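You operate a simulated robot arm through the tools that you are given. There is no shell and no other tool. Be economical: measure what you need, move in short steps, check, and stop when the job is done.

Carry out the task below with a simulated robot arm. There is one attempt and no reset: what you move stays moved.

## Task
Put things in order on the front bench top. At the end: the black test bottle from the front bench top stands where the blue rest block stood; the blue rest block from the front bench top stands where the green wiping pad stood; the green wiping pad from the front bench top is on the brown stock carton; the white canister from the front bench top stands where the black test bottle stood; the silver spacer puck from the front bench top stands on top of the grey can; whatever was shut is shut again. Leave all else as you found it, and nothing knocked over.

The check looks at the end state, three seconds after you hand in, the way a careful person would. Anything else that was tipped, shoved, dropped, spilled or broken makes it a failure.

## Robot
A 6-joint arm with a two-finger parallel gripper, fixed in place. Base frame: the origin is at the foot of the arm, x ahead of it, y to its left, z up; the work surface is at about z = 90. Units: cm, rad, N and s.
With the tool pointing down near the work surface it reaches from about 36 to 76 cm from the base axis. Its first joint turns from -1.152 to 1.152 rad. Payload 2.45 kg.
Tool frame: the origin (TCP) lies between the finger pads and is the grasp point; the fingertips stand 2.4 cm ahead of it; z points along the fingers, y is the line along which they close. The gripper opens to 6.8 cm. The fingers are 1.7 cm wide and 1 cm thick; the gripper's body (4 by 7 cm) begins 4.1 cm behind the TCP.
Orientation is that of the tool frame in the base frame, as [roll, pitch, yaw] about the fixed x, y, z axes, in that order (R = Rz(yaw) Ry(pitch) Rx(roll)). With the fingers straight down and closing along the base's y, the tool's x points along the base's -x, its y along +y and its z along -z.

## Interface
- The arm moves only by the tool jog_arm. Its argument "moves" is a list of rows, each an object (a shift or turn left out is 0, a gripper value left out holds the last) with "linear": the shift along the base's x, y, z in cm, a list of three; "angular": the turn, a rotation vector about the base's x, y, z in rad, a list of three; "grip": the gripper command, from -1 (fully open) to 1 (shut), values between in proportion. In form: [{"linear": [tx, ty, tz], "angular": [rx, ry, rz], "grip": grip}, ...]. A call has 1 to 10 rows; each row is the pose to reach, as a shift and turn from the pose commanded when the call began. Each row takes 0.2 s and may step no farther than 5 cm and 0.15 rad from the row before; otherwise, or with a gripper value out of range, the whole call is refused. Where a pose cannot be reached the arm comes as near as it can. A force on the tool above 40 N (or 10 N above the force at the start of the call, whichever is more), or a blocked arm, ends the call early, and 0.2 s more pass. Each finger travels about 10.8 cm/s and halts on what it meets, pressing with about 35 N; the grip force reading is that of the motor and also rises with nothing between the fingers. The clock runs only during rows and for 0.2 s after the last one: add rows that repeat a pose to give the fingers time. The reply holds the time, the measured pose of the TCP, the force on the tool along the base axes, the opening and the grip force, in the units named above and with some noise, with the torque about the TCP (base axes, N m) and any sound that the robot's microphone picked up.
- Cameras (640 x 400 px; columns grow to the right, rows downward): "scene" is fixed at [17.7, 41.8, 147.75]; the picture's right is [-0.67, -0.75, 0.00], its down [-0.34, 0.30, -0.89] and it looks along [0.66, -0.59, -0.45] (base axes); focal length 351 px, centre (320, 200). "wrist" rides on the gripper at [8.4, 1.1, -7.5] in the tool frame; the picture's right is [-0.13, 0.99, 0.00], its down [-0.60, -0.08, -0.79] and it looks along [-0.79, -0.10, 0.61] (tool axes); focal length 251 px, centre (320, 200).
- get_image(camera): a new picture of that camera. It takes no simulated time.
- point_at(camera, pixels): for up to 12 pixels [column, row] of the newest picture of that camera ("zoom" is the newest enlarged one), the place [x, y, z] in the base frame of the surface seen there, good to about 0.2 cm. It takes no simulated time.
- close_up(camera, box): a new picture of the part [left, top, right, bottom] of that camera's present view, enlarged. It takes no simulated time.
- sign_off(): hands the job in; it is judged then, once.

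Work in short steps. Measure before you move; look again where a grasp or a placing could have gone wrong, and mend it. You have 80 turns and 54 pictures in all, those below and enlarged ones among them. Open the gripper and draw the arm clear of the work before you hand the job in, unless the task says otherwise; then end with one line.

The tools are called after "Request:" as a command line: name --argument value ..., lists and objects as JSON in quotes. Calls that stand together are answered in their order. jog_arm: Moves the arm, as the interface text tells. Its arguments: {"type":"object","properties":{"moves":{"type":"array","items":{"type":"object","properties":{"linear":{"type":"array","items":{"type":"number"}},"angular":{"type":"array","items":{"type":"number"}},"grip":{"type":"number"}}}}},"required":["moves"]} The other tools are called the same way: get_image (camera) takes a picture; point_at (camera, pixels) gives the place of the surface under pixels of a picture; close_up (camera, box) takes an enlarged picture of a part of a camera's view; sign_off () hands the job in.

At the start:

```text
clock: 0.0
tcp_pos: [50.15, 2.57, 127.05]
ee_rot: [3.141, 0.0, 3.142]
force: [-0.9, -0.1, 0.0]
ft_torque: [-0.03, 0.03, 0.02]
gripper_width: 6.8
grasp_force: 0.1
```

scene: 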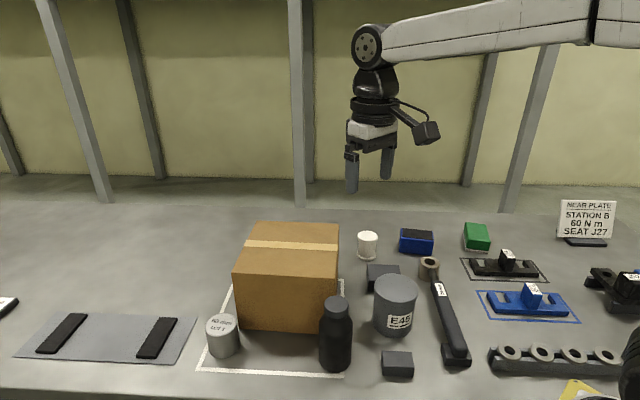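
wrist: 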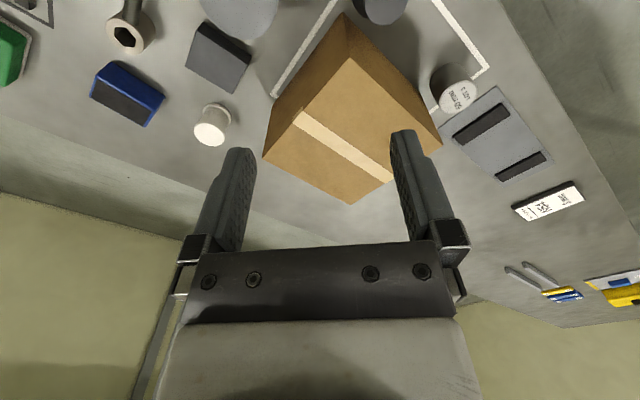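

I start by enlarging the busy part of the scene and measuring the main objects at their visible pixels.

Request:
close_up --camera "scene" --box '[180, 200, 420, 390]'

Request:
close_up --camera "scene" --box '[340, 190, 640, 390]'

Request:
point_at --camera "scene" --pixels '[[367, 237], [367, 250], [416, 233], [416, 246], [477, 229], [478, 245], [336, 304], [336, 350], [290, 236], [395, 285], [222, 322], [397, 360]]'

```text
2.11 times, centred on (300, 295) of scene
```

zoom: 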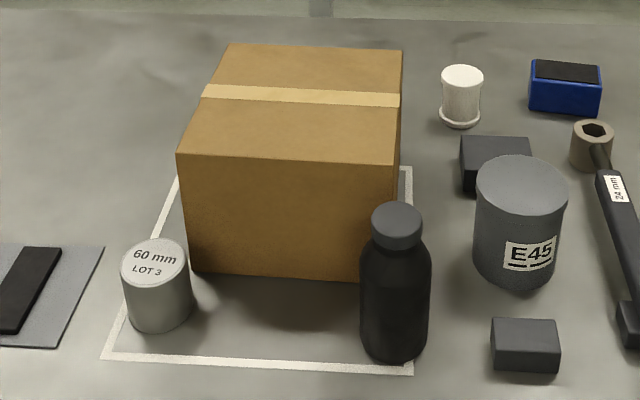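

```text
2.00 times, centred on (490, 290) of scene
```

zoom: 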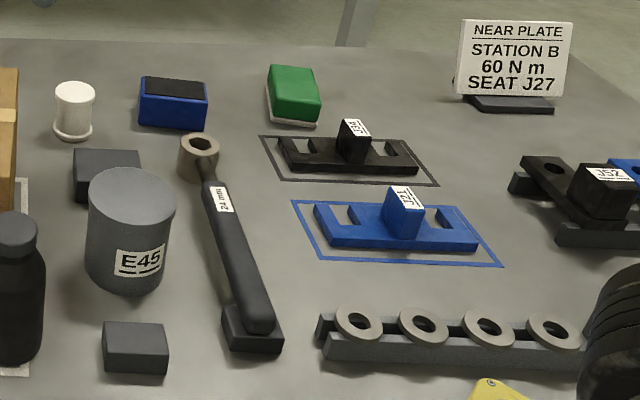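

```text
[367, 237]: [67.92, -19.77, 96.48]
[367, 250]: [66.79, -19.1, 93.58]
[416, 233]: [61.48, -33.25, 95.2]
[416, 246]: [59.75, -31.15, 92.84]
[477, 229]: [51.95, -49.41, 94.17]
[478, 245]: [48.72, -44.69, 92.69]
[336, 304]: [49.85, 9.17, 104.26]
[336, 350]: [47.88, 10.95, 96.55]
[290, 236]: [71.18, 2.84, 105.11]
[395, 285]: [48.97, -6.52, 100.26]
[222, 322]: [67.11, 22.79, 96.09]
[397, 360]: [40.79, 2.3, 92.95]
```

The silver puck is the "60 mm LOT 3" cylinder at (223,335), and the E45 can is at (395,305). I zoom in on the far-row items to measure their edges.

Request:
close_up --camera "scene" --box '[350, 210, 510, 310]'

```text
4.00 times, centred on (430, 260) of scene
```

zoom: 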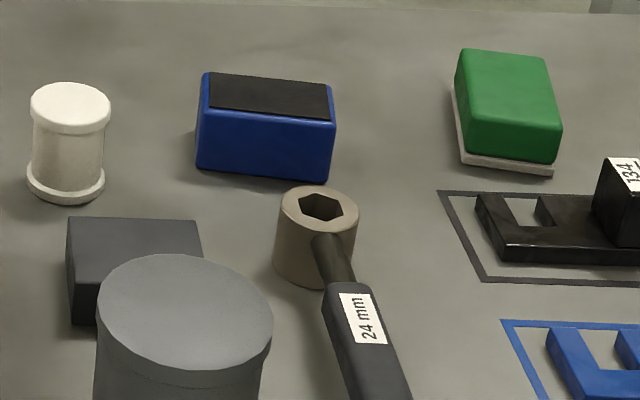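

Here the green pad has a light base plate (bottom edge near (510,168)). I measure corners of the pad, block and canister in this zoom.

Request:
point_at --camera "zoom" --pixels '[[467, 52], [543, 60], [557, 124], [474, 116], [464, 160], [549, 173], [454, 92], [510, 88], [508, 145], [556, 155]]'

Request:
point_at --camera "zoom" --pixels '[[207, 77], [327, 88], [331, 118], [206, 107], [199, 166], [327, 180], [70, 90], [70, 122], [36, 105], [105, 105], [66, 198], [68, 160]]'

```text
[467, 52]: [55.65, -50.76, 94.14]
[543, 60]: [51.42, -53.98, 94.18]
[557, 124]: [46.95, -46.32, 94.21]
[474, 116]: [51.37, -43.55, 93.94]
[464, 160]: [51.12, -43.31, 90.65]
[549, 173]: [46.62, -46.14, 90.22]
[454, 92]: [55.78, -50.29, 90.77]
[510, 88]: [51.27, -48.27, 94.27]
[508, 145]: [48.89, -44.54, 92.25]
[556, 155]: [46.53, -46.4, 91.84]
```

```text
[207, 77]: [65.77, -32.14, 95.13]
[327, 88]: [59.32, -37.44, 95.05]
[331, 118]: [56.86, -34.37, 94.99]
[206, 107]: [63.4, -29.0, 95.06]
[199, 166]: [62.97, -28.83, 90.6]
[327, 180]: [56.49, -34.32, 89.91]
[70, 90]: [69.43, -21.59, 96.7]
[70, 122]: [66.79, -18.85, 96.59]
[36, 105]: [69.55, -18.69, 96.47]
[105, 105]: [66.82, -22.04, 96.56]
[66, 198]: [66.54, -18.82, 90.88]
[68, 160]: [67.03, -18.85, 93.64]
```

Pad centre ≈ (51.3,-48.6), short axis at ≈31.5°. Block centre ≈ (61.3,-33.2), short axis at ≈128°. Canister centre ≈ (68.1,-20.2). Next I measure the carton, bottle, can and puck.

Request:
close_up --camera "scene" --box '[190, 215, 430, 385]'

```text
2.35 times, centred on (310, 300) of scene
```

zoom: 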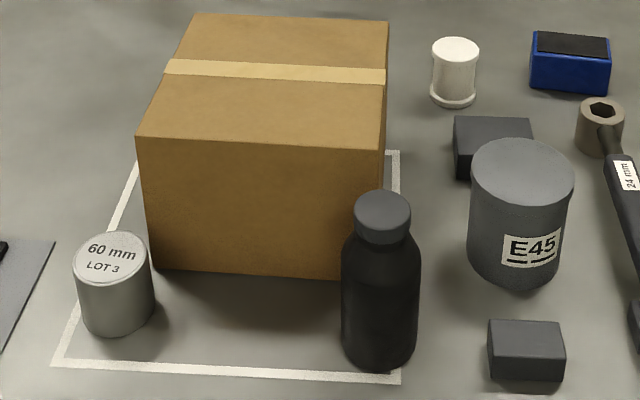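

The bottle cap spans (355–411, 190–243), the can's top ellipse is centred near (522,172), and the puck top near (111,258). I measure these edges.

Request:
point_at --camera "zoom" --pixels '[[382, 194], [382, 228], [358, 211], [408, 211], [382, 243], [344, 275], [418, 275], [381, 320], [380, 365], [382, 260]]'

Request:
point_at --camera "zoom" --pixels '[[522, 142], [522, 200], [474, 172], [570, 172], [520, 286], [111, 234], [111, 282], [76, 258], [147, 258], [118, 332], [118, 310]]'

Request:
point_at --camera "zoom" --pixels '[[196, 17], [385, 24], [378, 147], [140, 135], [160, 265], [260, 60], [398, 375], [60, 360], [395, 155]]'

```text
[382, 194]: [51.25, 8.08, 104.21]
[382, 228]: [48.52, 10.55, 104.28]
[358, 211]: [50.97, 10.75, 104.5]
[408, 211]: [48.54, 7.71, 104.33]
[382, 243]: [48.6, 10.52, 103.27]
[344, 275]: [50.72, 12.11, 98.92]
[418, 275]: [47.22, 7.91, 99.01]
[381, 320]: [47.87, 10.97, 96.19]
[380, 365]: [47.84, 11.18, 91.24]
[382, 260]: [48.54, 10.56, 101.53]
```

```text
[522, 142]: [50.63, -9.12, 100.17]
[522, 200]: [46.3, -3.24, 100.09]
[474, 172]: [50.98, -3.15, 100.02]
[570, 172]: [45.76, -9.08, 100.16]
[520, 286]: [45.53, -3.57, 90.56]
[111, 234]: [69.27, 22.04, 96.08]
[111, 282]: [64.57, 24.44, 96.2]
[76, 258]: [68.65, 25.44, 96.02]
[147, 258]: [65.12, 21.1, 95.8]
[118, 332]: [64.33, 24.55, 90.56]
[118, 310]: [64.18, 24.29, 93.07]
```

```text
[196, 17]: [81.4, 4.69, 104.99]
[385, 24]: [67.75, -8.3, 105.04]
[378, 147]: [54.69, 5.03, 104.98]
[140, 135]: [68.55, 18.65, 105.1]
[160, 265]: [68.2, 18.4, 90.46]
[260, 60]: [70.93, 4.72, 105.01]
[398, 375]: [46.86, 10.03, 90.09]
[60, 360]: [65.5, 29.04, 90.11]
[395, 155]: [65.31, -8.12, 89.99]
```

All targets are measured: bottle axis (49.85, 9.25) with cap top 104.3, can centre (48.4,-6.15) with top 100.1, puck (66.9, 23.25) with top 96, carton top centre (68, 5) at z 105. The green pad goes first, so I travel high towards it while turning the grip axis to its short side.

Request:
jog_arm --moves '[{"linear": [0.1, -4.9, 0], "angular": [0, 0, -0.102], "grip": -1}, {"linear": [0.2, -9.8, 0], "angular": [0, 0, -0.204]}, {"linear": [0.3, -14.7, 0], "angular": [0, 0, -0.306]}, {"linear": [0.4, -19.6, 0], "angular": [0, 0, -0.408]}, {"linear": [0.5, -24.5, 0], "angular": [0, 0, -0.51]}, {"linear": [0.6, -29.4, 0], "angular": [0, 0, -0.612]}, {"linear": [0.7, -34.3, 0], "angular": [0, 0, -0.714]}, {"linear": [0.8, -39.2, 0], "angular": [0, 0, -0.816]}, {"linear": [1.0, -44.1, 0], "angular": [0, 0, -0.918]}, {"linear": [1.15, -49.0, 0], "angular": [0, 0, -1.02]}]'

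```text
clock: 2.2
tcp_pos: [49.97, -45.47, 126.45]
ee_rot: [3.141, -0.001, 2.119]
force: [-0.5, 0.2, 1.6]
ft_torque: [0.0, -0.01, 0.0]
gripper_width: 6.79
grasp_force: 0.1
out of reach, approached as far as the arm can: row 10
```

The arm reached its limit at this height, at (49.97,-45.47,126.45). I drop lower and shift onto the pad centre.

Request:
jog_arm --moves '[{"linear": [0, 0, -4.5]}, {"linear": [0, 0, -9]}, {"linear": [0.6, -1.5, -13.5]}, {"linear": [1.3, -3.1, -18]}, {"linear": [1.3, -3.1, -22]}, {"linear": [1.3, -3.1, -22]}]'

Request:
get_image --camera "wrist"

Request:
close_up --camera "scene" --box '[400, 180, 560, 280]'

```text
clock: 3.6
tcp_pos: [51.76, -48.71, 104.37]
ee_rot: [3.141, 0.0, 2.12]
force: [0.7, 0.5, 0.5]
ft_torque: [0.01, 0.0, 0.02]
gripper_width: 6.78
grasp_force: 0.1
```

```text
47 pictures are left
```

wrist: 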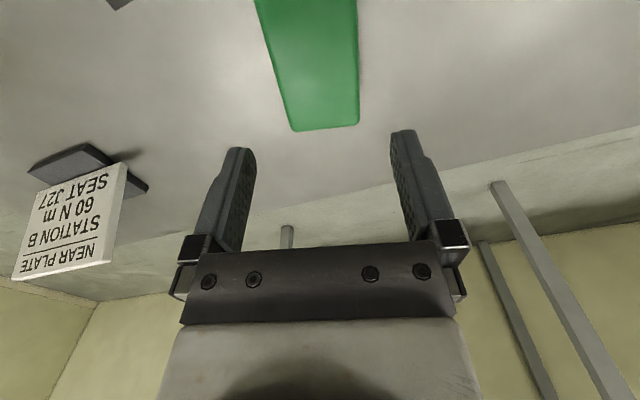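

```text
4.00 times, centred on (480, 230) of scene
```

zoom: 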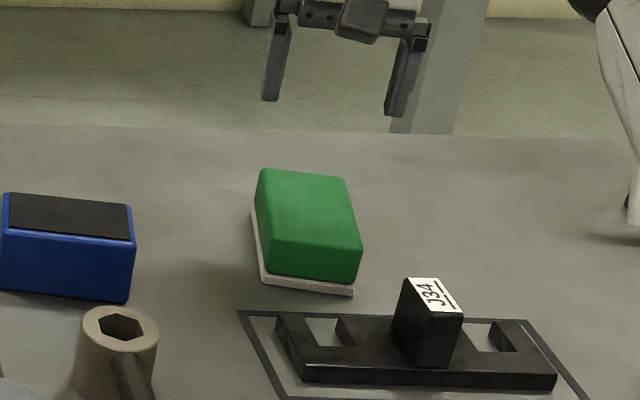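

The wrist view shows the pad's far end at (295,131)–(358,125). I measure points on it for the centre line before descending.

Request:
point_at --camera "wrist" --pixels '[[300, 127], [355, 122], [278, 60], [357, 60], [265, 10], [356, 10], [360, 124], [292, 133]]'

```text
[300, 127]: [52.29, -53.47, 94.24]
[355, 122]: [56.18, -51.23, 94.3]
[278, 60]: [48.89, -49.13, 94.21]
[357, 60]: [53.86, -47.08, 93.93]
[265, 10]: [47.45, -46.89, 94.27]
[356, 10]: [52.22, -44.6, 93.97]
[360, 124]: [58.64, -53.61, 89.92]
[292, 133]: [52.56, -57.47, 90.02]
```

The midline passes through (51.7,-48.65), which matches the TCP, so I descend to z≈93.3 and close.

Request:
jog_arm --moves '[{"linear": [0, 0, -4]}, {"linear": [0, 0, -8]}, {"linear": [0, 0, -10]}, {"linear": [0, 0, -11.0]}, {"linear": [0, 0, -11.0]}, {"linear": [0, 0, -11.0], "grip": 0.2}, {"linear": [0, 0, -11.0], "grip": 0.2}, {"linear": [0, 0, -11.0], "grip": 0.2}]'

```text
clock: 5.4
tcp_pos: [51.91, -48.78, 93.61]
ee_rot: [3.141, 0.0, 2.121]
force: [-0.5, -0.1, 0.4]
ft_torque: [-0.06, 0.0, 0.03]
gripper_width: 5.93
grasp_force: 35.1
```

Width 5.93 with 35 N, so the pad is held. I lift and check.

Request:
jog_arm --moves '[{"linear": [0, 0, 2]}, {"linear": [0, 0, 6]}, {"linear": [0, 0, 11]}, {"linear": [0, 0, 16]}, {"linear": [0, 0, 19]}, {"linear": [0, 0, 19]}]'

Request:
get_image --camera "scene"

```text
clock: 6.8
tcp_pos: [52.07, -48.57, 112.42]
ee_rot: [-3.141, -0.001, 2.122]
force: [1.3, 0.3, 0.7]
ft_torque: [-0.01, 0.0, -0.01]
gripper_width: 5.93
grasp_force: 34.6
```

```text
45 pictures are left
```

scene: 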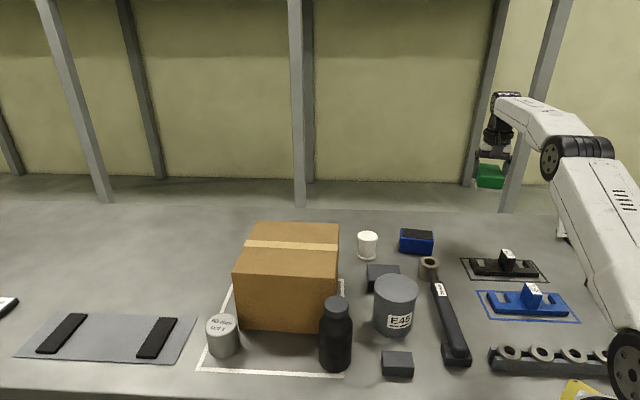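

The pad is up. I carry it towards the carton centre at z≈112.5, turning slightly to match the carton edges.

Request:
jog_arm --moves '[{"linear": [1.2, 4.7, 0], "angular": [0, 0, 0.02]}, {"linear": [2.4, 9.4, 0.2], "angular": [0, 0, 0.05]}, {"linear": [3.6, 14.1, 0.2], "angular": [0, 0, 0.08]}, {"linear": [4.8, 18.8, 0.2], "angular": [0, 0, 0.11]}, {"linear": [6.0, 23.5, 0.2], "angular": [0, 0, 0.14]}, {"linear": [7.2, 28.2, 0.2], "angular": [0, 0, 0.17]}, {"linear": [8.4, 32.9, 0.2], "angular": [0, 0, 0.2]}, {"linear": [9.6, 37.6, 0.2], "angular": [0, 0, 0.22]}, {"linear": [10.8, 42.3, 0.2], "angular": [0, 0, 0.23]}, {"linear": [12.0, 47.0, 0.2], "angular": [0, 0, 0.235]}]'

Request:
jog_arm --moves '[{"linear": [1.5, 4, 0]}, {"linear": [2.5, 5.3, 0]}, {"linear": [2.5, 5.3, 0]}]'

Request:
close_up --camera "scene" --box '[200, 150, 400, 275]'

```text
clock: 9.0
tcp_pos: [63.97, -2.15, 112.65]
ee_rot: [3.141, 0.0, 2.357]
force: [-0.2, 0.8, -1.0]
ft_torque: [-0.04, -0.03, 0.03]
gripper_width: 5.94
grasp_force: 35.4
```

```text
clock: 9.8
tcp_pos: [66.4, 3.5, 112.68]
ee_rot: [-3.141, -0.001, 2.356]
force: [-0.3, 0.4, -0.9]
ft_torque: [-0.03, 0.01, 0.02]
gripper_width: 5.94
grasp_force: 35.0
```

```text
3.20 times, centred on (300, 212) of scene
```

zoom: 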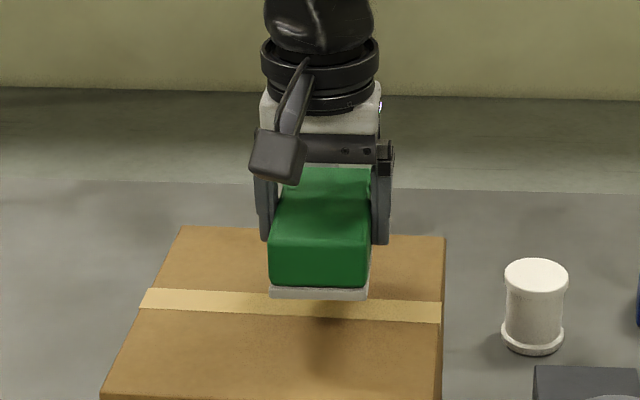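

The pad hangs level over the carton, its bottom at ≈109. I lower about 4 cm with the last steps small, then open.

Request:
jog_arm --moves '[{"linear": [0, 0, -2]}, {"linear": [0, 0, -3.2]}, {"linear": [0, 0, -3.6]}, {"linear": [0, 0, -3.8]}, {"linear": [0, 0, -3.95]}, {"linear": [0, 0, -3.95]}]'

```text
clock: 11.2
tcp_pos: [66.79, 3.5, 108.82]
ee_rot: [3.14, 0.0, 2.356]
force: [0.5, 0.6, -0.8]
ft_torque: [0.01, 0.0, 0.03]
gripper_width: 5.95
grasp_force: 35.3
```

No contact force yet. I edge down a few millimetres more until contact shows.

Request:
jog_arm --moves '[{"linear": [0, 0, -0.1]}, {"linear": [0, 0, -0.2]}, {"linear": [0, 0, -0.3]}, {"linear": [0, 0, -0.3]}]'

```text
clock: 12.2
tcp_pos: [66.51, 3.55, 108.59]
ee_rot: [3.141, 0.003, 2.356]
force: [1.5, -6.6, 18.9]
ft_torque: [0.16, 0.75, 0.17]
gripper_width: 5.95
grasp_force: 35.3
```

Contact (≈19 N upward), so the pad sits on the carton. I open and rise.

Request:
jog_arm --moves '[{"linear": [0, 0, 0.1], "grip": -1}, {"linear": [0, 0, 0.1], "grip": -1}, {"linear": [0, 0, 0.1], "grip": -1}, {"linear": [0, 0, 3]}, {"linear": [0, 0, 7]}, {"linear": [0, 0, 10]}, {"linear": [0, 0, 10]}]'

Request:
close_up --camera "scene" --box '[200, 150, 440, 300]'

```text
clock: 13.8
tcp_pos: [66.49, 3.52, 118.61]
ee_rot: [-3.141, 0.001, 2.356]
force: [0.5, 0.2, -0.1]
ft_torque: [0.03, -0.02, 0.01]
gripper_width: 6.82
grasp_force: 0.1
```

```text
2.67 times, centred on (320, 225) of scene
```

zoom: 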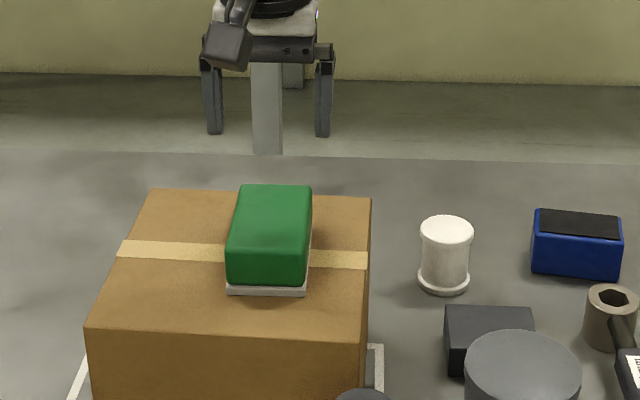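

The pad sits well on the carton. Next I go to the blue block, turning the grip axis to its short side (+1.47 rad) on the way.

Request:
jog_arm --moves '[{"linear": [-0.6, -3.7, 0], "angular": [0, 0, 0.147]}, {"linear": [-1.2, -7.4, 0], "angular": [0, 0, 0.294]}, {"linear": [-1.8, -11.1, 0], "angular": [0, 0, 0.441]}, {"linear": [-2.4, -14.8, 0], "angular": [0, 0, 0.588]}, {"linear": [-3.0, -18.5, -1], "angular": [0, 0, 0.735]}, {"linear": [-3.5, -22.2, -3], "angular": [0, 0, 0.882]}, {"linear": [-4.0, -25.9, -6], "angular": [0, 0, 1.029]}, {"linear": [-4.5, -29.6, -9], "angular": [0, 0, 1.176]}, {"linear": [-4.9, -33.3, -11], "angular": [0, 0, 1.323]}, {"linear": [-5.2, -36.8, -12], "angular": [0, 0, 1.47]}]'

Request:
get_image --camera "wrist"

```text
clock: 16.0
tcp_pos: [61.2, -33.08, 106.3]
ee_rot: [3.141, 0.002, -2.456]
force: [0.2, 0.4, -0.5]
ft_torque: [0.01, 0.02, -0.01]
gripper_width: 6.79
grasp_force: 0.0
```

```text
42 pictures are left
```

wrist: 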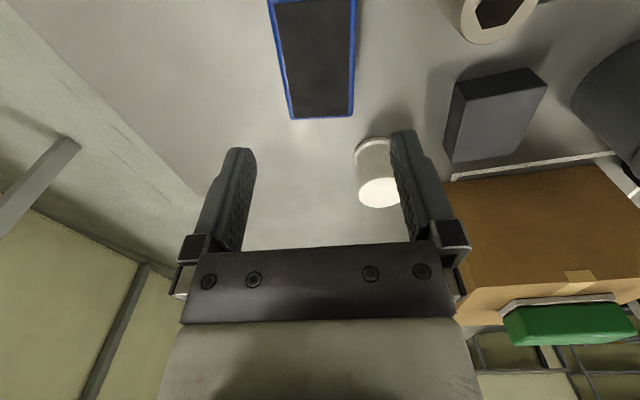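

The block shows between (270,0) and (353,117). I measure its sides to confirm the centre line.

Request:
point_at --camera "wrist" --pixels '[[294, 115], [350, 112], [283, 60], [353, 60], [271, 5], [355, 5]]'

```text
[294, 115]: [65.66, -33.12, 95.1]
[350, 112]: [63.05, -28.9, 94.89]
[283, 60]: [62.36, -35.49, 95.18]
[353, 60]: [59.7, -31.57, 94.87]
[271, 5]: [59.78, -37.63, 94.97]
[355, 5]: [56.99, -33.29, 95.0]
```

Block width ≈5, centre ≈ (61.2,-33.45). I correct by -0.35 in y, descend to z≈93.2, and close.

Request:
jog_arm --moves '[{"linear": [0.05, -0.35, -4]}, {"linear": [0.05, -0.35, -8]}, {"linear": [0.05, -0.35, -11]}, {"linear": [0.05, -0.35, -13]}, {"linear": [0.05, -0.35, -13]}, {"linear": [0.05, -0.35, -13], "grip": 0.4}, {"linear": [0.05, -0.35, -13], "grip": 0.4}, {"linear": [0.05, -0.35, -13], "grip": 0.4}, {"linear": [0.05, -0.35, -13], "grip": 0.4}]'

```text
clock: 18.0
tcp_pos: [61.31, -33.73, 93.69]
ee_rot: [3.142, 0.001, -2.458]
force: [-0.2, -0.5, -0.1]
ft_torque: [0.0, 0.0, -0.07]
gripper_width: 5.64
grasp_force: 35.0
```

Block held (5.64, 35 N). I lift it, then carry it to the pad's old spot while turning to the pad's alignment.

Request:
jog_arm --moves '[{"linear": [0, 0, 2]}, {"linear": [0, 0, 6]}, {"linear": [0, 0, 10]}, {"linear": [-1, -1.5, 12], "angular": [0, 0, -0.14]}, {"linear": [-2.0, -3.0, 12], "angular": [0, 0, -0.28]}, {"linear": [-3, -4.5, 12], "angular": [0, 0, -0.42]}, {"linear": [-4, -6, 12], "angular": [0, 0, -0.56]}, {"linear": [-5, -7.5, 12], "angular": [0, 0, -0.7]}, {"linear": [-6, -9, 12], "angular": [0, 0, -0.84]}, {"linear": [-7, -10.5, 12], "angular": [0, 0, -0.98]}]'

Request:
jog_arm --moves '[{"linear": [-0.5, -1, 0], "angular": [0, 0, -0.14]}, {"linear": [-1, -2, 0], "angular": [0, 0, -0.28]}, {"linear": [-1.5, -3, 0], "angular": [0, 0, -0.42]}, {"linear": [-2, -4, 0], "angular": [0, 0, -0.56]}, {"linear": [-2.6, -4.5, 0], "angular": [0, 0, -0.71]}, {"linear": [-2.6, -4.5, 0], "angular": [0, 0, -0.71]}]'

Request:
close_up --camera "scene" --box '[380, 160, 560, 280]'

```text
clock: 20.2
tcp_pos: [54.37, -43.9, 105.43]
ee_rot: [3.14, 0.0, 2.842]
force: [0.2, 0.5, -2.4]
ft_torque: [0.01, 0.0, -0.01]
gripper_width: 5.63
grasp_force: 35.3
```

```text
clock: 21.6
tcp_pos: [51.62, -48.53, 105.45]
ee_rot: [3.141, 0.0, 2.134]
force: [-0.7, 0.9, -3.6]
ft_torque: [0.0, -0.01, 0.01]
gripper_width: 5.62
grasp_force: 35.3
```

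```text
3.33 times, centred on (470, 220) of scene
```

zoom: 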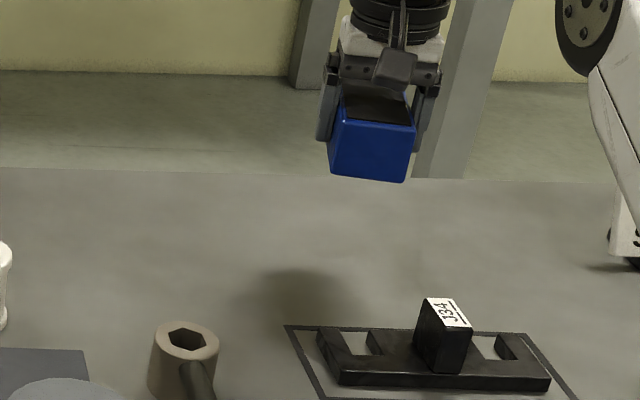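

The block hangs level over the old pad spot, TCP (51.6,-48.5). I lower to just above its grasp height and ease into contact.

Request:
jog_arm --moves '[{"linear": [0, 0, -4]}, {"linear": [0, 0, -8]}, {"linear": [0, 0, -10.5]}, {"linear": [0, 0, -11.4]}, {"linear": [0, 0, -11.7]}, {"linear": [0, 0, -11.8]}, {"linear": [0, 0, -11.9]}, {"linear": [0, 0, -12.0]}, {"linear": [0, 0, -12.0]}]'

```text
clock: 23.6
tcp_pos: [51.79, -48.67, 93.7]
ee_rot: [3.14, 0.003, 2.136]
force: [-3.3, 3.8, 14.8]
ft_torque: [0.48, 0.38, -0.1]
gripper_width: 5.61
grasp_force: 35.0
```

Contact at ≈15 N: the block is down at (51.8,-48.7). I open and rise.

Request:
jog_arm --moves '[{"linear": [0, 0, 0.1], "grip": -1}, {"linear": [0, 0, 0.1], "grip": -1}, {"linear": [0, 0, 0.1], "grip": -1}, {"linear": [0, 0, 4]}, {"linear": [0, 0, 8]}, {"linear": [0, 0, 12]}, {"linear": [0, 0, 16]}, {"linear": [0, 0, 20]}]'

Request:
close_up --camera "scene" --box '[380, 160, 560, 280]'

```text
clock: 25.4
tcp_pos: [52.05, -48.32, 113.78]
ee_rot: [3.141, -0.002, 2.137]
force: [0.7, -0.3, -0.3]
ft_torque: [-0.01, 0.01, 0.0]
gripper_width: 6.77
grasp_force: 0.0
```

```text
3.33 times, centred on (470, 220) of scene
```

zoom: 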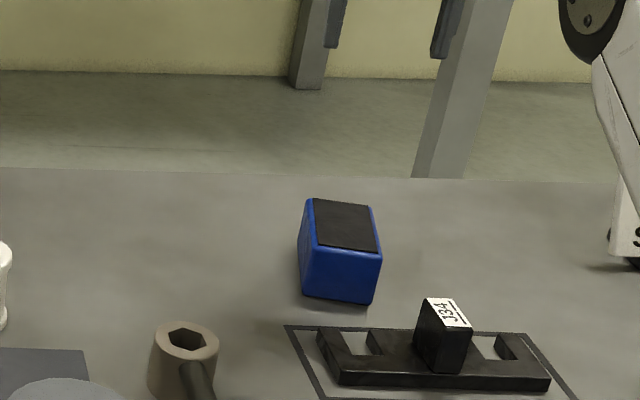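

Block is in place. Next I travel at z≈114 to the bottle at (49.85, 9.25), turning the grip axis parallel to the carton face.

Request:
jog_arm --moves '[{"linear": [-0.2, 4.9, 0.5], "angular": [0, 0, 0.02]}, {"linear": [-0.4, 9.8, 0.5], "angular": [0, 0, 0.04]}, {"linear": [-0.6, 14.7, 0.5], "angular": [0, 0, 0.06]}, {"linear": [-0.8, 19.6, 0.5], "angular": [0, 0, 0.08]}, {"linear": [-1.0, 24.5, 0.5], "angular": [0, 0, 0.1]}, {"linear": [-1.2, 29.4, 0.5], "angular": [0, 0, 0.12]}, {"linear": [-1.4, 34.3, 0.5], "angular": [0, 0, 0.14]}, {"linear": [-1.6, 39.2, 0.5], "angular": [0, 0, 0.17]}, {"linear": [-1.8, 44.1, 0.5], "angular": [0, 0, 0.2]}, {"linear": [-2.0, 49, 0.5], "angular": [0, 0, 0.22]}]'

Request:
jog_arm --moves '[{"linear": [-0.1, 4.5, 0]}, {"linear": [-0.2, 8.5, 0]}, {"linear": [-0.2, 8.5, 0]}]'

Request:
close_up --camera "scene" --box '[250, 200, 430, 380]'

```text
clock: 27.6
tcp_pos: [49.7, 0.26, 114.05]
ee_rot: [3.141, 0.001, 2.356]
force: [-0.2, 0.4, 0.2]
ft_torque: [-0.04, -0.01, 0.04]
gripper_width: 6.81
grasp_force: 0.1
```

```text
clock: 28.4
tcp_pos: [49.58, 8.74, 114.22]
ee_rot: [-3.141, 0.001, 2.357]
force: [0.0, 0.9, 0.6]
ft_torque: [0.02, -0.02, 0.02]
gripper_width: 6.8
grasp_force: 0.1
```

```text
2.22 times, centred on (340, 290) of scene
```

zoom: 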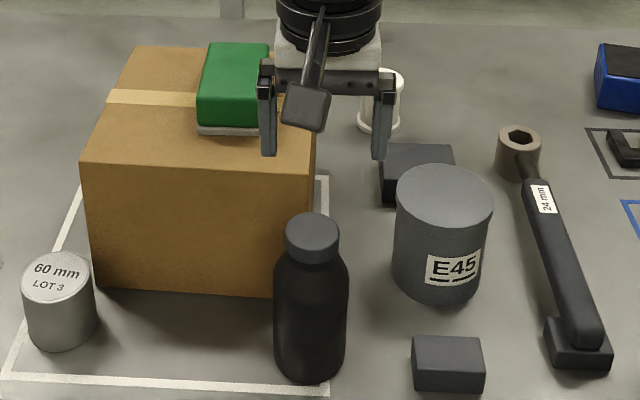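

TCP is (49.6,8.7), cap axis at (49.85,9.25). I shift by (0.27,0.5) and descend to z≈103.6 so that the fingers take the cap.

Request:
jog_arm --moves '[{"linear": [0.27, 0.5, -2]}, {"linear": [0.27, 0.5, -5]}, {"linear": [0.27, 0.5, -8]}, {"linear": [0.27, 0.5, -10.5]}, {"linear": [0.27, 0.5, -10.5]}]'

Request:
close_up --camera "scene" --box '[280, 260, 400, 380]'

```text
clock: 29.6
tcp_pos: [49.71, 9.39, 103.32]
ee_rot: [-3.141, 0.0, 2.355]
force: [-0.3, -0.4, 0.1]
ft_torque: [0.0, -0.04, 0.01]
gripper_width: 6.81
grasp_force: 0.1
```

```text
3.33 times, centred on (340, 320) of scene
```

zoom: 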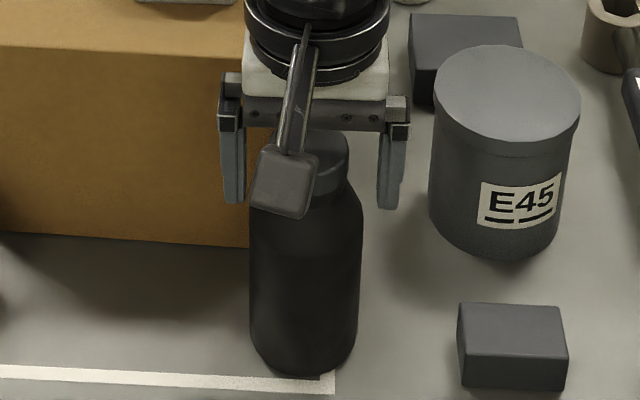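

The fingers straddle the cap; their midpoint (311) is slightly right of the bottle's axis (306), and the tips are at shoulder level. I raise 0.5 cm, shift 0.15 in x and y, and close.

Request:
jog_arm --moves '[{"linear": [0.15, 0.12, 0.5]}, {"linear": [0.15, 0.12, 0.5]}, {"linear": [0.15, 0.12, 0.5], "grip": 0.0}, {"linear": [0.15, 0.12, 0.5], "grip": 0.8}, {"linear": [0.15, 0.12, 0.5], "grip": 0.8}, {"linear": [0.15, 0.12, 0.5], "grip": 0.8}, {"linear": [0.15, 0.12, 0.5], "grip": 0.8}]'

Request:
close_up --camera "scene" --box '[280, 260, 400, 380]'

```text
clock: 31.2
tcp_pos: [49.94, 9.44, 103.88]
ee_rot: [3.14, 0.001, 2.356]
force: [-0.4, 1.6, 6.5]
ft_torque: [0.01, 0.03, 0.09]
gripper_width: 4.18
grasp_force: 35.0
```

```text
3.33 times, centred on (340, 320) of scene
```

zoom: 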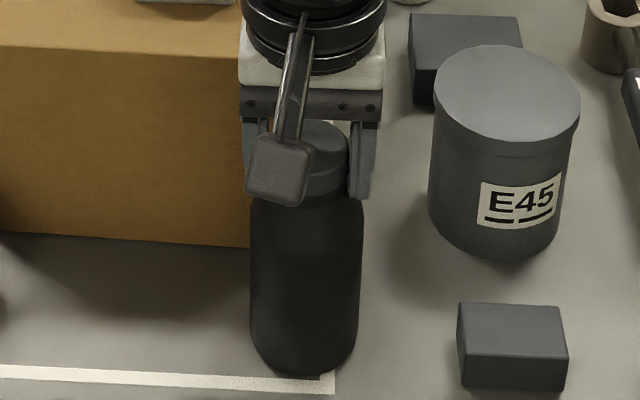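

The cap is gripped (4.18 cm, 35 N). I lift slowly straight up and check.

Request:
jog_arm --moves '[{"linear": [0, 0, 0.5]}, {"linear": [0, 0, 1.5]}, {"linear": [0, 0, 3]}, {"linear": [0, 0, 5]}, {"linear": [0, 0, 8]}, {"linear": [0, 0, 11]}, {"linear": [0, 0, 14]}, {"linear": [0, 0, 17]}, {"linear": [0, 0, 17]}]'

Request:
get_image --camera "scene"

```text
clock: 33.2
tcp_pos: [50.18, 9.73, 120.92]
ee_rot: [3.14, 0.002, 2.356]
force: [0.1, 0.2, -5.7]
ft_torque: [0.02, 0.03, -0.02]
gripper_width: 3.9
grasp_force: 35.2
```

```text
36 pictures are left
```

scene: 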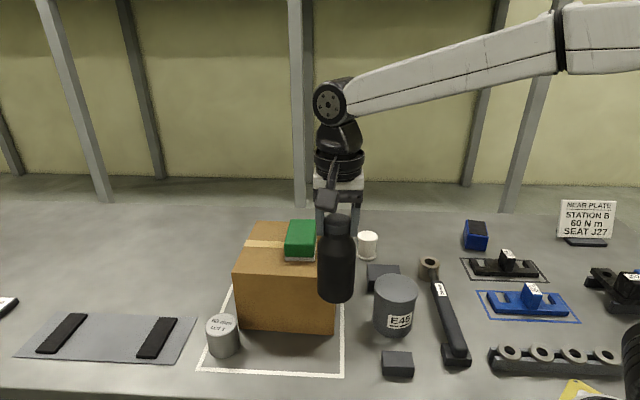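

Bottle lifted; the opening narrowed to 3.9, so I check how it sits in the fingers at its cap and bottom.

Request:
close_up --camera "scene" --box '[280, 170, 400, 310]'

Request:
point_at --camera "scene" --pixels '[[337, 222], [337, 295], [337, 299], [338, 260]]'

```text
2.86 times, centred on (340, 240) of scene
```

zoom: 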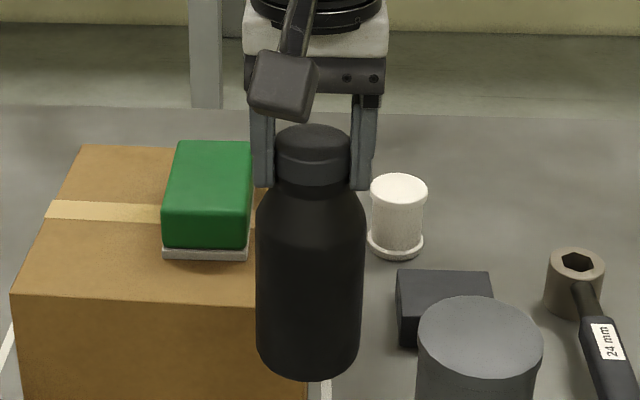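

```text
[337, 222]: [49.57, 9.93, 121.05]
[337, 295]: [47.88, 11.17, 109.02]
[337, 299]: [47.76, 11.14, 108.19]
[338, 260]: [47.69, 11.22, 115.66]
```

It slipped only 0.3 cm (cap top 121.05, TCP 120.9), so the bottle's bottom is at ≈106.7, clear of everything on the path. I carry it to the block's old spot (61.2,-33.5), lowering after passing the can.

Request:
jog_arm --moves '[{"linear": [0.5, -2, 0]}, {"linear": [1.5, -6, 0]}, {"linear": [2.6, -10, 0]}, {"linear": [3.6, -14, 0]}, {"linear": [4.6, -18, 0]}, {"linear": [5.6, -22, -1]}, {"linear": [6.6, -26, -3]}, {"linear": [7.6, -30, -5]}, {"linear": [8.6, -34, -7]}, {"linear": [9.6, -38, -8]}]'

Request:
jog_arm --moves '[{"linear": [0.7, -2.5, -1]}, {"linear": [1.4, -5.2, -2]}, {"linear": [1.4, -5.2, -3]}, {"linear": [1.4, -5.2, -3]}]'

Request:
close_up --camera "scene" --box '[340, 150, 500, 280]'

```text
clock: 35.4
tcp_pos: [59.37, -28.58, 112.58]
ee_rot: [-3.141, 0.0, 2.356]
force: [0.7, -0.6, -4.8]
ft_torque: [0.04, 0.04, 0.06]
gripper_width: 3.91
grasp_force: 34.8
```

```text
clock: 36.4
tcp_pos: [61.14, -33.73, 109.78]
ee_rot: [3.141, -0.001, 2.355]
force: [0.9, 0.0, -6.0]
ft_torque: [0.02, 0.04, -0.02]
gripper_width: 3.94
grasp_force: 35.1
```

```text
3.08 times, centred on (420, 215) of scene
```

zoom: 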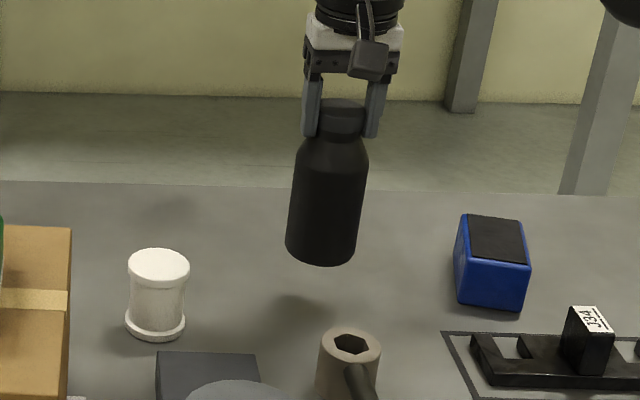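

The bottle's lean in the picture matches perspective, so it is upright. I lower to near z≈104.5 and ease into contact.

Request:
jog_arm --moves '[{"linear": [0, 0.1, -2.5]}, {"linear": [0, 0.1, -4.5]}, {"linear": [0, 0.1, -5.1]}, {"linear": [0, 0.1, -5.3]}, {"linear": [0, 0.1, -5.45]}, {"linear": [0, 0.1, -5.6]}, {"linear": [0, 0.1, -5.6]}]'

```text
clock: 38.0
tcp_pos: [60.8, -33.59, 104.12]
ee_rot: [3.141, 0.0, 2.357]
force: [0.2, 0.5, -4.7]
ft_torque: [0.02, 0.03, 0.02]
gripper_width: 3.94
grasp_force: 34.8
```

Still carrying the weight (-4.7 N), so no contact yet. I continue in 1 mm steps, correcting x by +0.2.

Request:
jog_arm --moves '[{"linear": [0.2, 0, 0]}, {"linear": [0.2, 0, -0.1]}, {"linear": [0.2, 0, -0.2]}, {"linear": [0.2, 0, -0.3]}, {"linear": [0.2, 0, -0.3]}]'

```text
clock: 39.2
tcp_pos: [61.24, -33.57, 104.13]
ee_rot: [-3.14, 0.003, 2.356]
force: [-5.4, 0.5, 19.4]
ft_torque: [0.42, 0.92, 0.07]
gripper_width: 3.91
grasp_force: 35.8
```

Contact (≈19 N). I relieve slightly, open and rise straight up.

Request:
jog_arm --moves '[{"linear": [0, 0, 0.15]}, {"linear": [0, 0, 0.15], "grip": 0.2}, {"linear": [0, 0, 0.15], "grip": -1}, {"linear": [0, 0, 0.15], "grip": -1}, {"linear": [0, 0, 0.15], "grip": -1}, {"linear": [0, 0, 3]}, {"linear": [0, 0, 6]}, {"linear": [0, 0, 9]}, {"linear": [0, 0, 9]}]'

Request:
close_up --camera "scene" --box '[340, 150, 500, 280]'

```text
clock: 41.2
tcp_pos: [61.16, -33.63, 112.9]
ee_rot: [-3.142, -0.002, 2.357]
force: [0.6, 0.4, -0.5]
ft_torque: [-0.01, 0.02, -0.05]
gripper_width: 6.82
grasp_force: 0.1
```

```text
3.08 times, centred on (420, 215) of scene
```

zoom: 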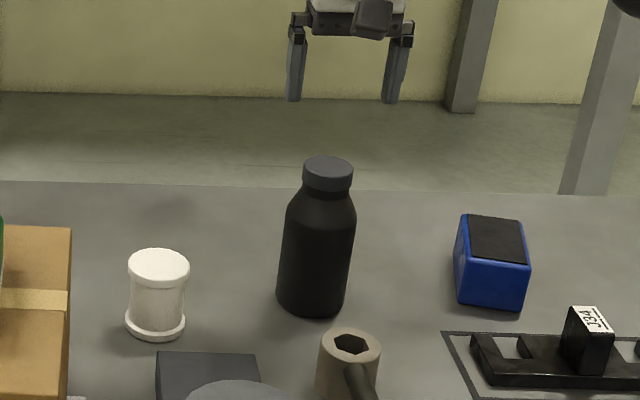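

The bottle stands. Next is the canister at (68.1,-20.2).

Request:
jog_arm --moves '[{"linear": [1.7, 3.3, 0]}, {"linear": [3.4, 6.6, -1]}, {"linear": [5.1, 9.9, -3]}, {"linear": [6.9, 13.3, -5]}, {"linear": [6.9, 13.3, -8]}, {"linear": [6.9, 13.3, -8]}]'

Request:
close_up --camera "scene" --box '[320, 160, 440, 270]'

Request:
get_image --camera "wrist"

```text
clock: 42.6
tcp_pos: [68.08, -20.42, 105.13]
ee_rot: [3.141, -0.001, 2.357]
force: [0.1, -0.1, 0.6]
ft_torque: [-0.03, 0.02, 0.0]
gripper_width: 6.8
grasp_force: 0.0
```

```text
3.64 times, centred on (380, 215) of scene
```

zoom: 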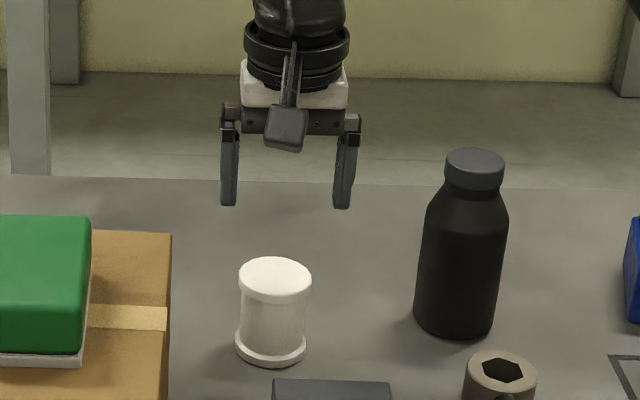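

```text
31 pictures are left
```

wrist: 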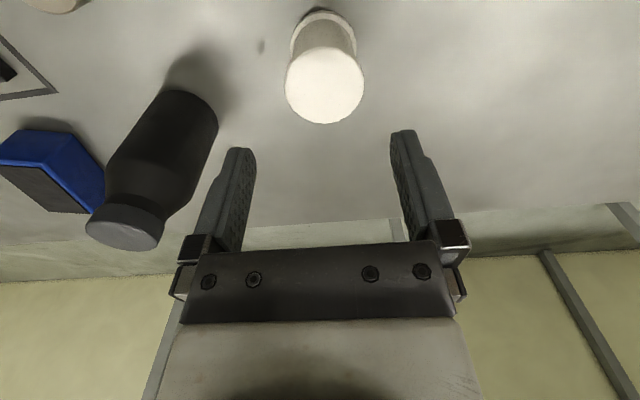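

The wrist view shows the canister top disc centred at about (324,85). I measure it to get its centre.

Request:
point_at --camera "wrist" --pixels '[[324, 50], [324, 120], [288, 85], [361, 85], [324, 85], [349, 25], [294, 25]]'

```text
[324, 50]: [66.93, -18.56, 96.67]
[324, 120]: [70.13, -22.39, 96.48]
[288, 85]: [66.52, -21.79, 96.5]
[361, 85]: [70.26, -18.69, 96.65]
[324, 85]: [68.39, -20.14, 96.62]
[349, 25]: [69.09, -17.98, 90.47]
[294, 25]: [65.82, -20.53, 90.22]
```

Centre ≈ (68.45,-20.3), diameter ≈4.9. I descend to z≈95 and close.

Request:
jog_arm --moves '[{"linear": [0.3, 0.1, -3]}, {"linear": [0.3, 0.1, -6]}, {"linear": [0.3, 0.1, -9]}, {"linear": [0.3, 0.1, -10.2]}, {"linear": [0.3, 0.1, -10.2]}, {"linear": [0.3, 0.1, -10.2], "grip": 0.0}, {"linear": [0.3, 0.1, -10.2], "grip": 0.6}, {"linear": [0.3, 0.1, -10.2], "grip": 0.6}, {"linear": [0.3, 0.1, -10.2], "grip": 0.6}]'

Request:
close_up --camera "scene" --box '[320, 180, 420, 270]'

```text
clock: 44.6
tcp_pos: [68.49, -20.13, 94.79]
ee_rot: [3.141, 0.001, 2.356]
force: [0.0, 1.2, 0.3]
ft_torque: [0.05, -0.02, 0.01]
gripper_width: 5.31
grasp_force: 34.6
```

```text
4.44 times, centred on (370, 225) of scene
```

zoom: 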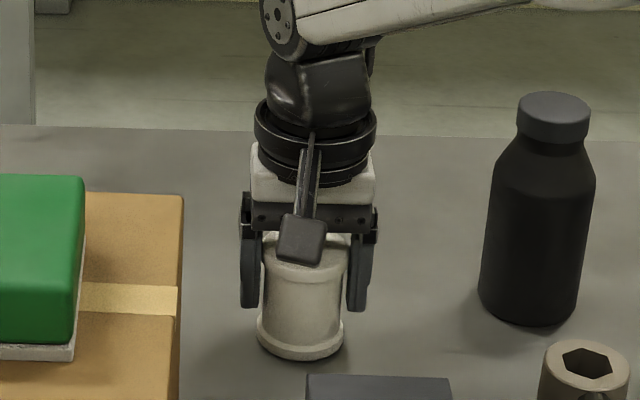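

Canister held (5.31, 35 N). I lift and carry it toward the bottle's old spot (49.85, 9.25), rising to clear everything.

Request:
jog_arm --moves '[{"linear": [0, 0, 1]}, {"linear": [0, 0, 5]}, {"linear": [0, 0, 10]}, {"linear": [-2, 1, 14]}, {"linear": [-4.5, 4, 17]}, {"linear": [-7, 8, 17.5]}, {"linear": [-9.5, 12, 17.5]}, {"linear": [-12, 16, 17.5]}, {"linear": [-14, 20, 17.5]}, {"linear": [-16, 24, 17.5]}]'

Request:
jog_arm --moves '[{"linear": [-1.5, 3.5, 0]}, {"linear": [-2.6, 5.3, 0]}, {"linear": [-2.6, 5.3, -4]}, {"linear": [-2.6, 5.3, -8]}, {"linear": [-2.6, 5.3, -8]}]'

Request:
close_up --camera "scene" --box '[250, 220, 430, 390]'

```text
clock: 46.8
tcp_pos: [52.57, 3.97, 112.32]
ee_rot: [3.141, -0.002, 2.355]
force: [0.5, 0.3, -1.1]
ft_torque: [0.03, 0.01, 0.0]
gripper_width: 5.3
grasp_force: 35.2
```

```text
clock: 48.0
tcp_pos: [49.62, 9.54, 104.4]
ee_rot: [3.141, 0.0, 2.357]
force: [0.5, 0.5, -1.0]
ft_torque: [0.01, 0.04, 0.0]
gripper_width: 5.3
grasp_force: 35.0
```

```text
2.35 times, centred on (340, 305) of scene
```

zoom: 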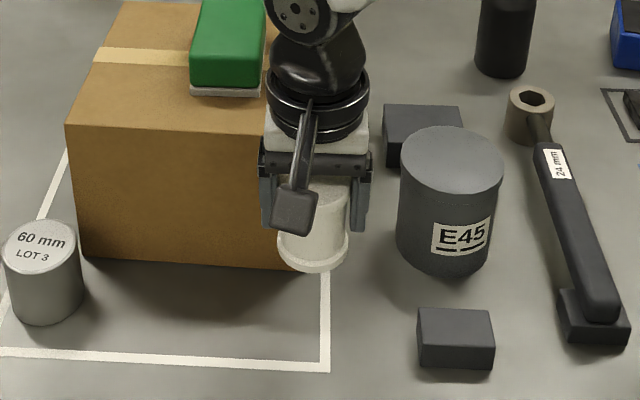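

Canister over the spot. Gap to the carton is fine; I shift (0.2,-0.2) and lower 9.3 cm, easing at the end.

Request:
jog_arm --moves '[{"linear": [0.2, -0.2, -4]}, {"linear": [0.2, -0.2, -7.5]}, {"linear": [0.2, -0.2, -9]}, {"linear": [0.2, -0.2, -9.3]}, {"linear": [0.2, -0.2, -9.5]}, {"linear": [0.2, -0.2, -9.6]}, {"linear": [0.2, -0.2, -9.7]}, {"linear": [0.2, -0.2, -9.7]}]'

```text
clock: 49.8
tcp_pos: [50.17, 8.92, 94.68]
ee_rot: [3.137, 0.003, 2.356]
force: [3.1, 6.5, 20.3]
ft_torque: [-0.15, -0.12, 0.09]
gripper_width: 5.3
grasp_force: 35.4
```

Contact (20 N). I relieve, open and rise.

Request:
jog_arm --moves '[{"linear": [0, 0, 0.15]}, {"linear": [0, 0, 0.15], "grip": 0}, {"linear": [0, 0, 0.15], "grip": -1}, {"linear": [0, 0, 0.15], "grip": -1}, {"linear": [0, 0, 3]}, {"linear": [0, 0, 7]}, {"linear": [0, 0, 12]}, {"linear": [0, 0, 17]}, {"linear": [0, 0, 19]}]'

Request:
close_up --camera "scene" --box '[200, 220, 430, 390]'

```text
clock: 51.8
tcp_pos: [50.13, 8.95, 113.55]
ee_rot: [-3.141, 0.001, 2.357]
force: [-0.3, 0.3, -0.7]
ft_torque: [0.0, 0.0, -0.02]
gripper_width: 6.8
grasp_force: 0.1
```

```text
2.35 times, centred on (315, 305) of scene
```

zoom: 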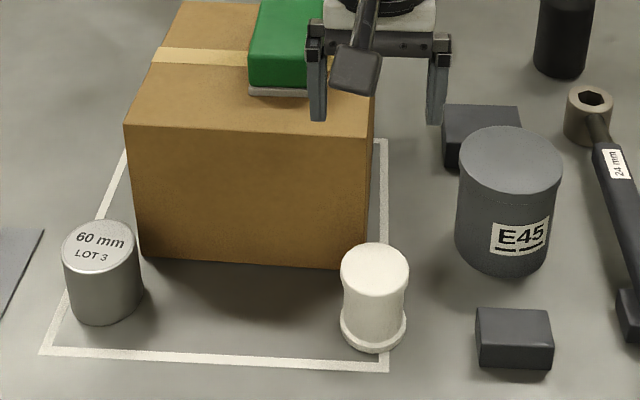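

The canister stands. I re-measure the puck rim and canister top in this zoom.

Request:
point_at --camera "zoom" --pixels '[[99, 221], [101, 266], [64, 244], [135, 244], [70, 256], [130, 230], [375, 245], [375, 278], [343, 261], [406, 261]]'

```text
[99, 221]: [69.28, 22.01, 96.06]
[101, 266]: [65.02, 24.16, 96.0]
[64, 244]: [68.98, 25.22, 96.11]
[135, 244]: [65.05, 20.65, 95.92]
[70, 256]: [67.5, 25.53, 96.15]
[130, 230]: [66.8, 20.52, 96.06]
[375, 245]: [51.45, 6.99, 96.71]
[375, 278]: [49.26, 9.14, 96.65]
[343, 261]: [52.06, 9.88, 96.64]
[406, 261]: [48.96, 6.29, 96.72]
```

The canister may be up to ~1 cm off the bottle's axis. I zoom in to measure precisely.

Request:
close_up --camera "scene" --box '[300, 310, 380, 380]'

```text
5.71 times, centred on (340, 345) of scene
```

zoom: 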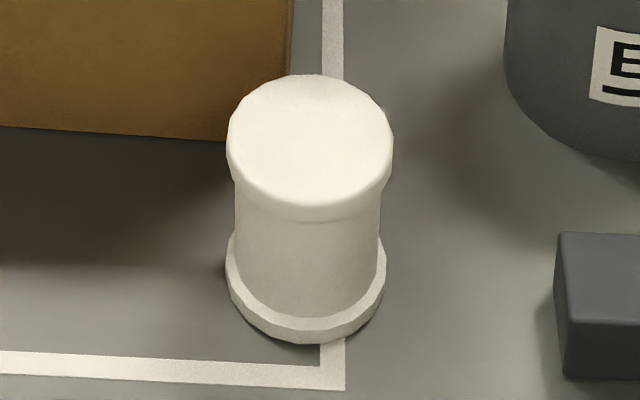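

The top face spans (228–392, 75–206) here. I measure its four extremes, and the base flange.

Request:
point_at --camera "zoom" --pixels '[[310, 78], [310, 204], [231, 141], [390, 141], [310, 141], [305, 325], [228, 260], [384, 262], [332, 375]]'

```text
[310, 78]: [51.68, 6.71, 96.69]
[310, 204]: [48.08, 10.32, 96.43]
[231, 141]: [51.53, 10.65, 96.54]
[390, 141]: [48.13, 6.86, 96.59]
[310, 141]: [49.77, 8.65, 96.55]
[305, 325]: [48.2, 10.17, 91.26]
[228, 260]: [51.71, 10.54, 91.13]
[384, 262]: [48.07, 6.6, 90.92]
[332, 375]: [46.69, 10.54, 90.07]
```

Canister centre ≈ (49.86, 8.64), within 0.6 cm of the bottle's old axis — acceptable. Now I zoom on the puck for an accurate centre, as its finger clearance is small.

Request:
close_up --camera "scene" --box '[185, 300, 265, 370]'

```text
5.71 times, centred on (225, 335) of scene
```

zoom: 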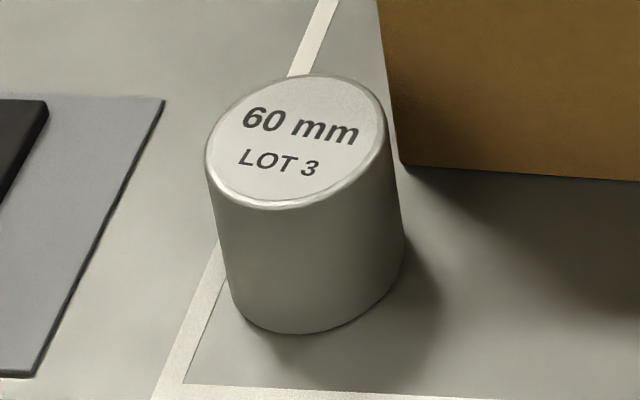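

Rim extremes: (208,160), (386,122), (325,77), (262,206). I measure these plus base points.

Request:
point_at --camera "zoom" --pixels '[[209, 160], [385, 122], [325, 77], [262, 206], [225, 115], [360, 175], [297, 141], [300, 330], [400, 245], [235, 295]]'

```text
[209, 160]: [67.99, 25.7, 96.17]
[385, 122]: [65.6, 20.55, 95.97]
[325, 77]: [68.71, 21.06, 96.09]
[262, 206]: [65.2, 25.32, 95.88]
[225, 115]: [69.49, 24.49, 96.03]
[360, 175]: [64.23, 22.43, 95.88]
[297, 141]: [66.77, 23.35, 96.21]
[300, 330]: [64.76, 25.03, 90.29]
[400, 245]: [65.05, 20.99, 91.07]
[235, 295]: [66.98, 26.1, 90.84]
```

Puck centre (66.87, 23.25), diameter ≈5.8, carton face 4.4 cm away, grip axis already parallel to that face. I move above it.

Request:
jog_arm --moves '[{"linear": [3.3, 2.9, 0]}, {"linear": [6.6, 5.8, 0]}, {"linear": [9.9, 8.7, 0]}, {"linear": [13.2, 11.5, -1]}, {"linear": [16.75, 14.3, -3]}, {"linear": [16.75, 14.3, -6]}, {"linear": [16.75, 14.3, -6]}]'

Request:
get_image --camera "wrist"

Request:
close_up --camera "scene" --box '[160, 220, 320, 380]'

```text
clock: 53.4
tcp_pos: [66.78, 23.44, 107.71]
ee_rot: [-3.141, -0.001, 2.355]
force: [0.0, 0.5, -0.1]
ft_torque: [0.0, -0.02, -0.01]
gripper_width: 6.81
grasp_force: 0.1
```

```text
25 pictures are left
```

wrist: 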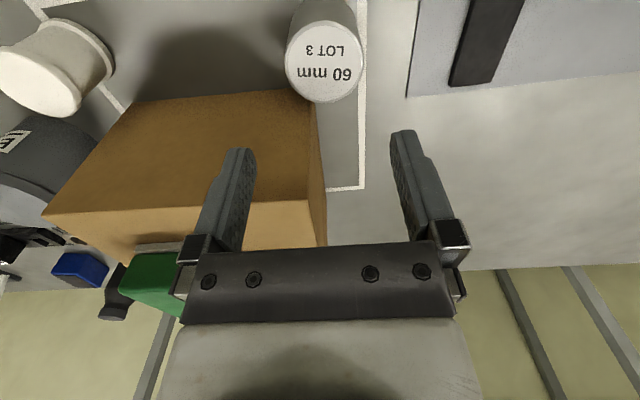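

```text
2.50 times, centred on (240, 300) of scene
```

zoom: 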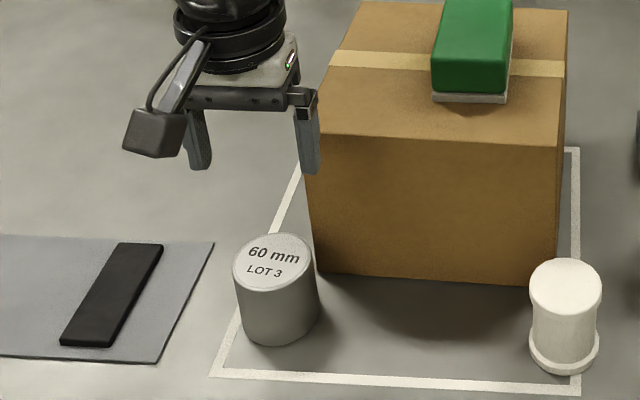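

The wrist view shows the puck top around (324,60). I measure it to confirm centring along the closing axis.

Request:
point_at --camera "wrist" --pixels '[[289, 62], [358, 62], [324, 30], [324, 99], [324, 62], [305, 97], [316, 150]]'

```text
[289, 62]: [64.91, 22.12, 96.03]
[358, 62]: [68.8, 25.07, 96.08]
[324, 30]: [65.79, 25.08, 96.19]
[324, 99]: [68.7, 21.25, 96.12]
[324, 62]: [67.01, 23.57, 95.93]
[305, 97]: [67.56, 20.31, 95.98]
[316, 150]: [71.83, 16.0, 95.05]
```

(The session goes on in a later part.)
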